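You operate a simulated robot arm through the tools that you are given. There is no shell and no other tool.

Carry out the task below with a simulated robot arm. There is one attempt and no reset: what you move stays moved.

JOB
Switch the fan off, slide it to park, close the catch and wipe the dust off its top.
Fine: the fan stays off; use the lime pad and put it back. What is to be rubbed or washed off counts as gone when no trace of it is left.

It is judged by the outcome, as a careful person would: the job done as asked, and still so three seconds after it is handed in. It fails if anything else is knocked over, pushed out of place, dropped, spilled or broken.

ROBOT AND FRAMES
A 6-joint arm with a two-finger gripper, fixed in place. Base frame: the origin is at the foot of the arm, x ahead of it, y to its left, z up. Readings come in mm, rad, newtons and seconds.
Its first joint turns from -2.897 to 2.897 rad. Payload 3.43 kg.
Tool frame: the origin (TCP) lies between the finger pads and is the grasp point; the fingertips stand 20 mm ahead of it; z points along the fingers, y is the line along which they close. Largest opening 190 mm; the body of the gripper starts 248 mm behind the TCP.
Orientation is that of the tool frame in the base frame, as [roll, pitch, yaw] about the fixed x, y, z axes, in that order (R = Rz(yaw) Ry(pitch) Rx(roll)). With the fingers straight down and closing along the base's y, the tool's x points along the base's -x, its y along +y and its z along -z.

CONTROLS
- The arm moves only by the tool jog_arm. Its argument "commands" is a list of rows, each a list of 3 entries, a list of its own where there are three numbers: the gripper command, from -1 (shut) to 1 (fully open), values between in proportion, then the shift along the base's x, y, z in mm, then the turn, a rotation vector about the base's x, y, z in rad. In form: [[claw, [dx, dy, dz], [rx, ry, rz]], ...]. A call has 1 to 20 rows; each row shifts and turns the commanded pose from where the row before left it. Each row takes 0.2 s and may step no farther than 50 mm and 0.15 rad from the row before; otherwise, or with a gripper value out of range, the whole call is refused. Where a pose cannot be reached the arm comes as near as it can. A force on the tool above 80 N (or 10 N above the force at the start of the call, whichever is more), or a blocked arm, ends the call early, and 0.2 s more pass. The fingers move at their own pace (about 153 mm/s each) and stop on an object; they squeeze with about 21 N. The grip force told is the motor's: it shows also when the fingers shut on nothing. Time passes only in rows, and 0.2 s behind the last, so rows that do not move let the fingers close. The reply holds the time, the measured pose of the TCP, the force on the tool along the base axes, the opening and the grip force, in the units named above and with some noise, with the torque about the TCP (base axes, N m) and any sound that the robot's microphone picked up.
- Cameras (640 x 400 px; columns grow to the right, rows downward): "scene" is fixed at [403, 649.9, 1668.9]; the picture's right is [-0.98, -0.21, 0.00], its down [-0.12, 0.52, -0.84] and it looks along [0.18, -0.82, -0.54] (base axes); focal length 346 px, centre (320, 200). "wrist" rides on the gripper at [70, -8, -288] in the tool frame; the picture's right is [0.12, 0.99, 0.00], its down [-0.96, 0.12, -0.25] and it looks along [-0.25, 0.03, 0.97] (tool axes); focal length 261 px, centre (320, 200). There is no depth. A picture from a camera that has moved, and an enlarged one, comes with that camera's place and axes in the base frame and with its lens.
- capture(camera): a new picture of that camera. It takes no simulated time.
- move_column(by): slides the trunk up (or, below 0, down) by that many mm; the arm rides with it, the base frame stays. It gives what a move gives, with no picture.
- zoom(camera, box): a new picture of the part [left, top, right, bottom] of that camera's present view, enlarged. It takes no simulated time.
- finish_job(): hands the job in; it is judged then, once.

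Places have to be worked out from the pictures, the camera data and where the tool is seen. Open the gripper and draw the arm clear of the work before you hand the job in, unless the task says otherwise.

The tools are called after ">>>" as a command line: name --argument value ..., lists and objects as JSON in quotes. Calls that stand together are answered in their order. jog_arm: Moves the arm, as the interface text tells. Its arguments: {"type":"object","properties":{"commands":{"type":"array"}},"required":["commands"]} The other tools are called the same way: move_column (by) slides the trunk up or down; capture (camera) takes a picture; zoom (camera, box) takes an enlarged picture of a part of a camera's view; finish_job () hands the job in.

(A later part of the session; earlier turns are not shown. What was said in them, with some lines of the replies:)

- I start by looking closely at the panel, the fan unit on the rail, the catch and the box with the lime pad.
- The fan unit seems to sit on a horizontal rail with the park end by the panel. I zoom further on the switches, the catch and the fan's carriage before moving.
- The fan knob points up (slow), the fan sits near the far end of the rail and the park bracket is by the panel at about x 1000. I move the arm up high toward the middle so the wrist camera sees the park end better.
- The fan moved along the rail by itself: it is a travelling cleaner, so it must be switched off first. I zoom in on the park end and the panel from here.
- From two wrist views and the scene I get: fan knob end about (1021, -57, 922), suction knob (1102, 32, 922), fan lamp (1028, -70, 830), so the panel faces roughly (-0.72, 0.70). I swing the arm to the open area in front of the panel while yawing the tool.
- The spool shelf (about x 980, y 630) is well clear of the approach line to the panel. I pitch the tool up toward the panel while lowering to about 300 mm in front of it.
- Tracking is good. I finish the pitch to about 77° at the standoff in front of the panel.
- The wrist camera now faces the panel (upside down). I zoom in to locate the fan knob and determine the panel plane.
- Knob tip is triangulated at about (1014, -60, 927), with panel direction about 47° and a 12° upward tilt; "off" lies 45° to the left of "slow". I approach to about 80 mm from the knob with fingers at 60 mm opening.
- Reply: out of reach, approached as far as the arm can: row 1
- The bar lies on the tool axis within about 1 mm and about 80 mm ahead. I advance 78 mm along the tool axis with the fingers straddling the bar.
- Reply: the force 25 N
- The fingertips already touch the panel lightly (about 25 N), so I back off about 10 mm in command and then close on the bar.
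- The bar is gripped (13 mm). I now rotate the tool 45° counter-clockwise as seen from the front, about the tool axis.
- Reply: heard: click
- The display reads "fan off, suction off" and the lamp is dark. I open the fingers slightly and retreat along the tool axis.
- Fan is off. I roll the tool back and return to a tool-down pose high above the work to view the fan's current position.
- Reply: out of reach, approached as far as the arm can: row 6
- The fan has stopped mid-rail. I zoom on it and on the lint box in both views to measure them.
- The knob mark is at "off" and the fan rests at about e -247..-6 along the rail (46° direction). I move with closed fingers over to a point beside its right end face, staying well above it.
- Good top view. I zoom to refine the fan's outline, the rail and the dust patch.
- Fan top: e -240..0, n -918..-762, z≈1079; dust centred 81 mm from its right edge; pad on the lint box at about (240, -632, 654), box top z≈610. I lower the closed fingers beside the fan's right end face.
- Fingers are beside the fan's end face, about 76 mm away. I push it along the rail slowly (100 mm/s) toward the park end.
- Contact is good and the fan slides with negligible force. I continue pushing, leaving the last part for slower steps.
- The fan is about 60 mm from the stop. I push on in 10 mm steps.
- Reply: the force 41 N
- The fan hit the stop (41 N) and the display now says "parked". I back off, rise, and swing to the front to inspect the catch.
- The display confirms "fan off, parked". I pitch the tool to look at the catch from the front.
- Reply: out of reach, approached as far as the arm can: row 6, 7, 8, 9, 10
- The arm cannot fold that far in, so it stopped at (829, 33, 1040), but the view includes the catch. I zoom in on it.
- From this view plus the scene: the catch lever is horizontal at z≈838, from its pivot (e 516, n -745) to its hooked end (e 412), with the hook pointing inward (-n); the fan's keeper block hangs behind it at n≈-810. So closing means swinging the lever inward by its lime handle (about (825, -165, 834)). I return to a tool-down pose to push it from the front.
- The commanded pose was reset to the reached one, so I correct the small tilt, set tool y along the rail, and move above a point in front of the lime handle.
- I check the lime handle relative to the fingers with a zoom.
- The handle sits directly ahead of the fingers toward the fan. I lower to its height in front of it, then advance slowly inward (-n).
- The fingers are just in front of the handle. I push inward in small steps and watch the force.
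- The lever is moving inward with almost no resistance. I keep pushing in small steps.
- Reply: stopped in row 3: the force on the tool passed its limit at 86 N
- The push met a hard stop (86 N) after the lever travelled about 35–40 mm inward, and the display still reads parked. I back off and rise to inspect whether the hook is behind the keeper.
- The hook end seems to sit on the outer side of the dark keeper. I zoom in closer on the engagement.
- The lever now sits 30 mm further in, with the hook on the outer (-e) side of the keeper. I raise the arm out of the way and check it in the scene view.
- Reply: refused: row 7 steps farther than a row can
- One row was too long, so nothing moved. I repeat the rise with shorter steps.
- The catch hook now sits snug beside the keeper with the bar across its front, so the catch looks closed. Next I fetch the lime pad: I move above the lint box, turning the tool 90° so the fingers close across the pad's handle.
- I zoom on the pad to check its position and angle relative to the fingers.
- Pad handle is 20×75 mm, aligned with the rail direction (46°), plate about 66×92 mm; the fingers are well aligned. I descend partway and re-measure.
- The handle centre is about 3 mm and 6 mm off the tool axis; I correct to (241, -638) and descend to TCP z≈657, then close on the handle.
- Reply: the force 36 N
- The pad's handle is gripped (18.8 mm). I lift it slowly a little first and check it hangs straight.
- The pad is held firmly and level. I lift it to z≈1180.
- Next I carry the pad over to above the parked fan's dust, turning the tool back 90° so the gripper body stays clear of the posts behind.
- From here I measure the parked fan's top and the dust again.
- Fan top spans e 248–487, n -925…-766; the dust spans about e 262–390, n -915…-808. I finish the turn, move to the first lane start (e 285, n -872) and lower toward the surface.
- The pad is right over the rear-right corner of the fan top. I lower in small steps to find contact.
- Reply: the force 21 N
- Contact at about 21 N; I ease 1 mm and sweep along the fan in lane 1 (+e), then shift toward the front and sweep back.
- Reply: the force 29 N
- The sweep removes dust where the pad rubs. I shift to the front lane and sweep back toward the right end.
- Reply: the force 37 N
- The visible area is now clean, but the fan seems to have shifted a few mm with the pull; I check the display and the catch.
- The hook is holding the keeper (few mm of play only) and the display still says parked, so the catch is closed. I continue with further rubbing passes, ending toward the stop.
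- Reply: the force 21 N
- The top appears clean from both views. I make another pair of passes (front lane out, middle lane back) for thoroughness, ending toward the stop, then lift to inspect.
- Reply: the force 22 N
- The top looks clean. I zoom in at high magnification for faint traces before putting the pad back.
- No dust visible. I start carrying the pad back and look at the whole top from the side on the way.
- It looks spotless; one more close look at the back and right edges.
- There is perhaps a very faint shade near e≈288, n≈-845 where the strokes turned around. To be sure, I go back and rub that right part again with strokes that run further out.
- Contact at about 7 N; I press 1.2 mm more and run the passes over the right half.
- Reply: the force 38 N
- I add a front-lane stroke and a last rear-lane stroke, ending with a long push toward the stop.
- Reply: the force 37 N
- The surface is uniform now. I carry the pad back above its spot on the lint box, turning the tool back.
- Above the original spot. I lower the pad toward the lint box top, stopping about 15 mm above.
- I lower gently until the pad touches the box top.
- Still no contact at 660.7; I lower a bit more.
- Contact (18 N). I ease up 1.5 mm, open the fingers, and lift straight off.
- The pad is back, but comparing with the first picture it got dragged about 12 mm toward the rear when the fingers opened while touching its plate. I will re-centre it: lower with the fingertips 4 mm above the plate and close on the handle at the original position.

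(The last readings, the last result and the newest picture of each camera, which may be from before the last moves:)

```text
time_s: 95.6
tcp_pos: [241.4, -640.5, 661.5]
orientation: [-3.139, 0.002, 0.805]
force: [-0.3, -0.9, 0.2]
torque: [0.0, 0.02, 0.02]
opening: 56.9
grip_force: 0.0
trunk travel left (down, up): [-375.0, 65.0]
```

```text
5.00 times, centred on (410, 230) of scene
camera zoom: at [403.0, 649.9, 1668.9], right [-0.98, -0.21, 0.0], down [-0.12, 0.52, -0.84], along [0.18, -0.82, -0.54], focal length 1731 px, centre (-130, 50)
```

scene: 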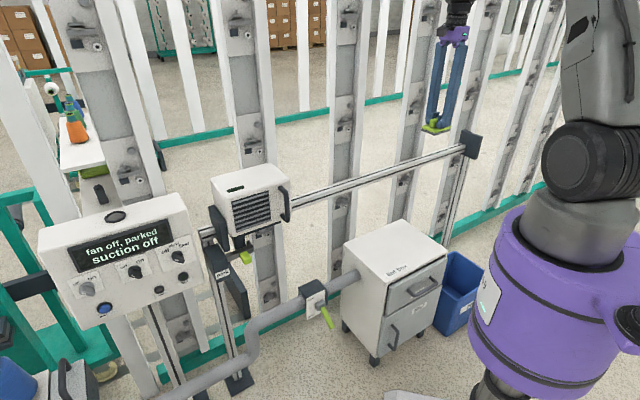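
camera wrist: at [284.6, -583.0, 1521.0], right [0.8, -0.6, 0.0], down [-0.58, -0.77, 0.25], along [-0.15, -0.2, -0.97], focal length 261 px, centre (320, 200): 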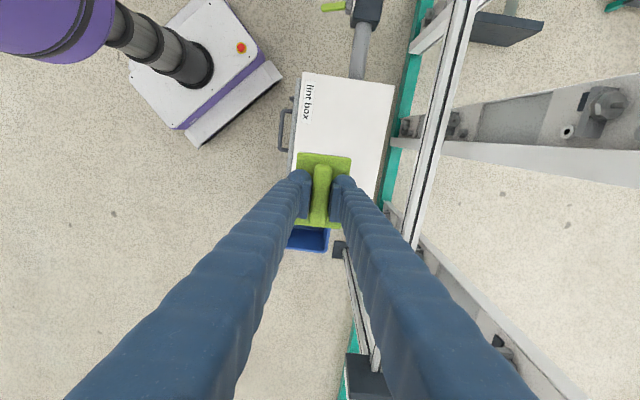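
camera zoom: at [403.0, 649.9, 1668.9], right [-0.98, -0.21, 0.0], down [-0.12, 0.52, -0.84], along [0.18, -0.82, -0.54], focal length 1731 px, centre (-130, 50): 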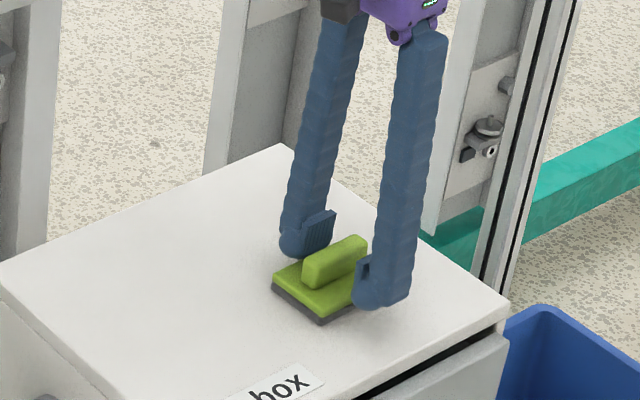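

No contact force and the right finger is above the plate edge. I raise 1.5 mm and close slowly so the handle is pushed back to centre.

>>> jog_arm --commands '[[-0.4, [0, 0, 1.5], [0, 0, 0]], [-0.55, [0, 0, 0], [0, 0, 0]], [-0.65, [0, 0, 0], [0, 0, 0]], [-0.75, [0, 0, 0], [0, 0, 0]], [-0.85, [0, 0, 0], [0, 0, 0]], [-1, [0, 0, 0], [0, 0, 0]]]'

>>> zoom --camera "wrist" --box '[240, 140, 400, 240]'

>>> zoom --camera "scene" --box '[360, 190, 460, 270]'

```text
time_s: 97.0
tcp_pos: [243.8, -640.1, 664.1]
orientation: [-3.141, 0.004, 0.808]
force: [-0.6, 1.0, 0.9]
torque: [-0.04, 0.06, -0.02]
opening: 19.1
grip_force: 21.1
trunk travel left (down, up): [-375.0, 65.0]
```

```text
4.00 times, centred on (320, 190) of wrist
camera zoom: at [286.3, -583.7, 952.3], right [0.8, -0.6, 0.0], down [-0.58, -0.77, 0.25], along [-0.15, -0.2, -0.97], focal length 1043 px, centre (320, 240)
```

zoom: 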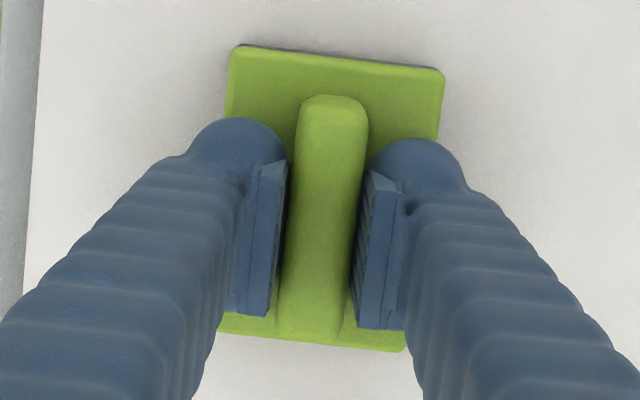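

```text
5.00 times, centred on (410, 230) of scene
camera zoom: at [403.0, 649.9, 1668.9], right [-0.98, -0.21, 0.0], down [-0.12, 0.52, -0.84], along [0.18, -0.82, -0.54], focal length 1731 px, centre (-130, 50)
```

zoom: 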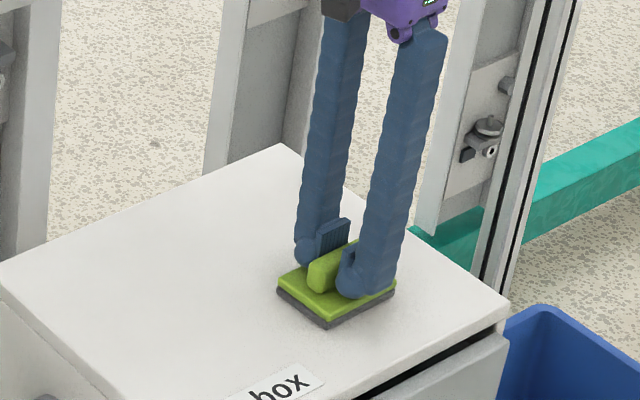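

The pad is re-centred within about 3 mm of its original spot; I nudge it 2.5 mm in -x, open evenly, and lift off.

>>> jog_arm --commands '[[-1, [-2.5, 0.3, 0], [0, 0, 0]], [-1, [0, 0, 0], [0, 0, 0]], [-0.75, [0, 0, 0], [0, 0, 0]], [-0.65, [0, 0, 0], [0, 0, 0]], [-0.5, [0, 0, 0], [0, 0, 0]], [-0.5, [0, 0, 10], [0, 0, 0]], [-0.4, [0, 0, 30], [0, 0, 0]], [-0.4, [0, 0, 45], [0, 0, 0]], [-0.4, [0, 0, 45], [0, 0, 0]]]'

>>> zoom --camera "wrist" --box '[240, 100, 400, 220]'

>>> zoom --camera "scene" --box '[330, 200, 460, 290]'

```text
time_s: 99.0
tcp_pos: [239.2, -637.3, 793.5]
orientation: [-3.138, 0.0, 0.807]
force: [0.6, 0.6, -1.0]
torque: [-0.05, -0.01, 0.01]
opening: 57.0
grip_force: 0.1
trunk travel left (down, up): [-375.0, 65.0]
```

```text
3.33 times, centred on (320, 160) of wrist
camera zoom: at [282.3, -581.8, 1082.9], right [0.8, -0.6, 0.0], down [-0.58, -0.77, 0.25], along [-0.15, -0.2, -0.97], focal length 869 px, centre (320, 333)
```

zoom: 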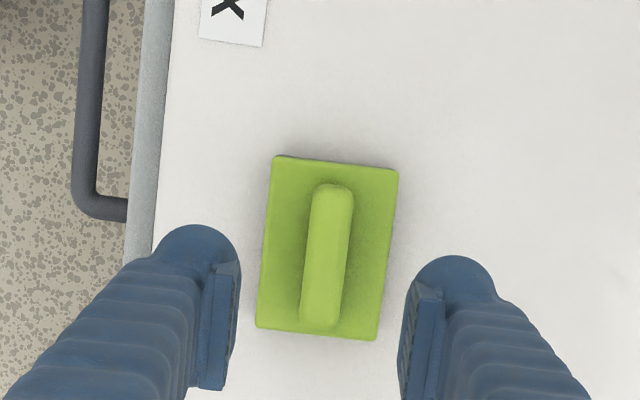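

```text
4.44 times, centred on (395, 245) of scene
camera zoom: at [403.0, 649.9, 1668.9], right [-0.98, -0.21, 0.0], down [-0.12, 0.52, -0.84], along [0.18, -0.82, -0.54], focal length 1539 px, centre (-13, 0)
```

zoom: 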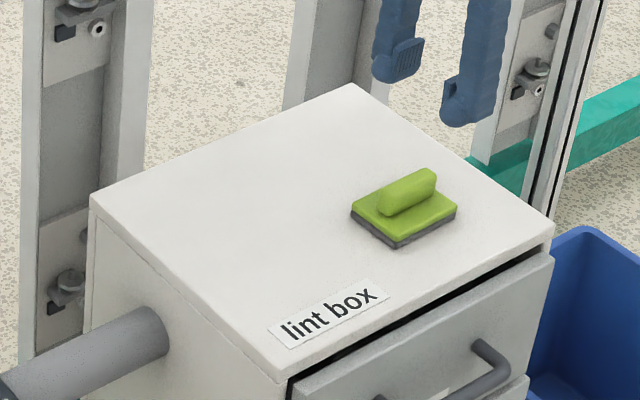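

The pad now matches its original picture position. I raise the arm clear, open the gripper and check everything one final time.

>>> jog_arm --commands '[[0, [0, 0, 45], [0, 0, 0]], [0, [0, 0, 45], [0, 0, 0]], [1, [0, 0, 45], [0, 0, 0]], [1, [0, 0, 45], [0, 0, 0]], [1, [0, 0, 45], [0, 0, 0]], [1, [0, 0, 45], [0, 0, 0]], [1, [0, 0, 45], [0, 0, 0]], [1, [0, 0, 45], [0, 0, 0]], [1, [0, 0, 45], [0, 0, 0]], [1, [0, 0, 45], [0, 0, 0]], [1, [10, 40, 20], [0, 0, 0]], [1, [10, 40, 20], [0, 0, 0]], [1, [10, 40, 20], [0, 0, 0]]]'

>>> capture --camera "scene"

>>> zoom --camera "scene" --box '[40, 190, 200, 290]'

>>> zoom --camera "scene" --box '[200, 150, 310, 290]'

>>> zoom --camera "scene" --box '[205, 150, 305, 215]'

```text
time_s: 101.8
tcp_pos: [270.8, -517.5, 1306.4]
orientation: [-3.14, 0.001, 0.806]
force: [0.0, -0.2, 0.6]
torque: [-0.05, 0.02, 0.01]
opening: 190.1
grip_force: 0.2
trunk travel left (down, up): [-375.0, 65.0]
```

```text
taken
```

scene: 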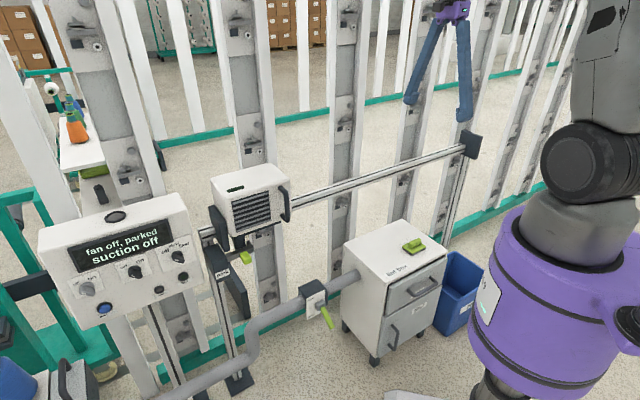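

```text
4.00 times, centred on (120, 240) of scene
camera zoom: at [403.0, 649.9, 1668.9], right [-0.98, -0.21, 0.0], down [-0.12, 0.52, -0.84], along [0.18, -0.82, -0.54], focal length 1385 px, centre (1120, 40)
```

zoom: 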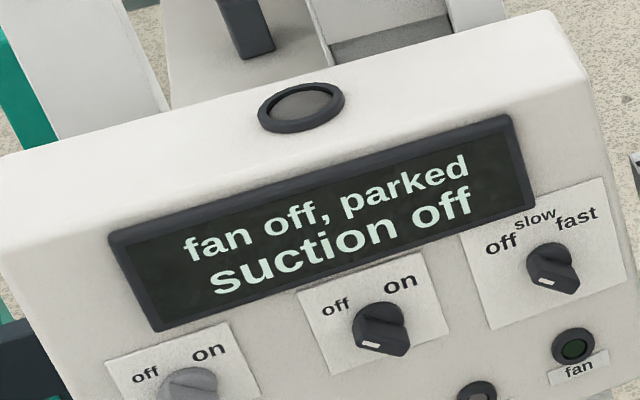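

```text
2.86 times, centred on (255, 220) of scene
camera zoom: at [403.0, 649.9, 1668.9], right [-0.98, -0.21, 0.0], down [-0.12, 0.52, -0.84], along [0.18, -0.82, -0.54], focal length 989 px, centre (506, 143)
```

zoom: 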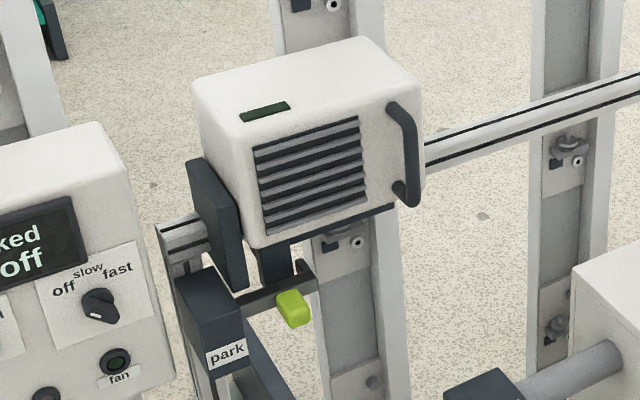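

```text
6.15 times, centred on (255, 182) of scene
camera zoom: at [403.0, 649.9, 1668.9], right [-0.98, -0.21, 0.0], down [-0.12, 0.52, -0.84], along [0.18, -0.82, -0.54], focal length 2131 px, centre (720, 308)
```

zoom: 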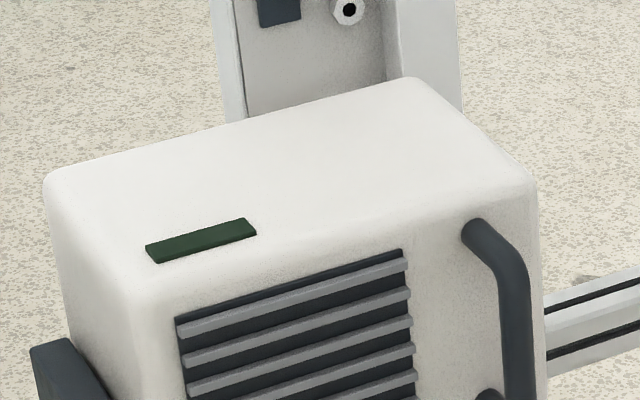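

Everything checks out in these views:
- **Fan:** the display reads "fan off, parked" and the fan rests against the stop.
- **Catch:** it is closed over the keeper and held the fan during wiping.
- **Top and pad:** no dust is visible on the top, and the lime pad is back in its place.
- **Arm:** it is clear with the gripper open.

I hand the job in.

>>> finish_job

```text
The job is handed in.
```

The job is finished and handed in. The result of the judging hasn't come back to me.

- **Fan off:** I turned the fan knob from slow to off. The display reads "fan off, parked", and the suction was left off as it was.
- **Parked:** I slid the fan along the rail until it met the stop at the park end. It still rests there.
- **Catch closed:** I pushed the lime-handled catch inward until it stopped hard. Its hook sits behind the fan's keeper block. During wiping the fan could shift only about 5 mm before the hook held it, and I pressed it back against the stop afterward.
- **Dust wiped:** I wiped the top with the lime pad in several overlapping passes, then went over the right side again where I thought I saw a faint shade. No dust is visible at the highest zoom.
- **Pad returned:** When I first let go, the pad slid about 12 mm. I moved it back, and it now matches its original spot in the pictures.

The arm is raised clear of the work with the gripper open. I saw nothing else moved or knocked over.
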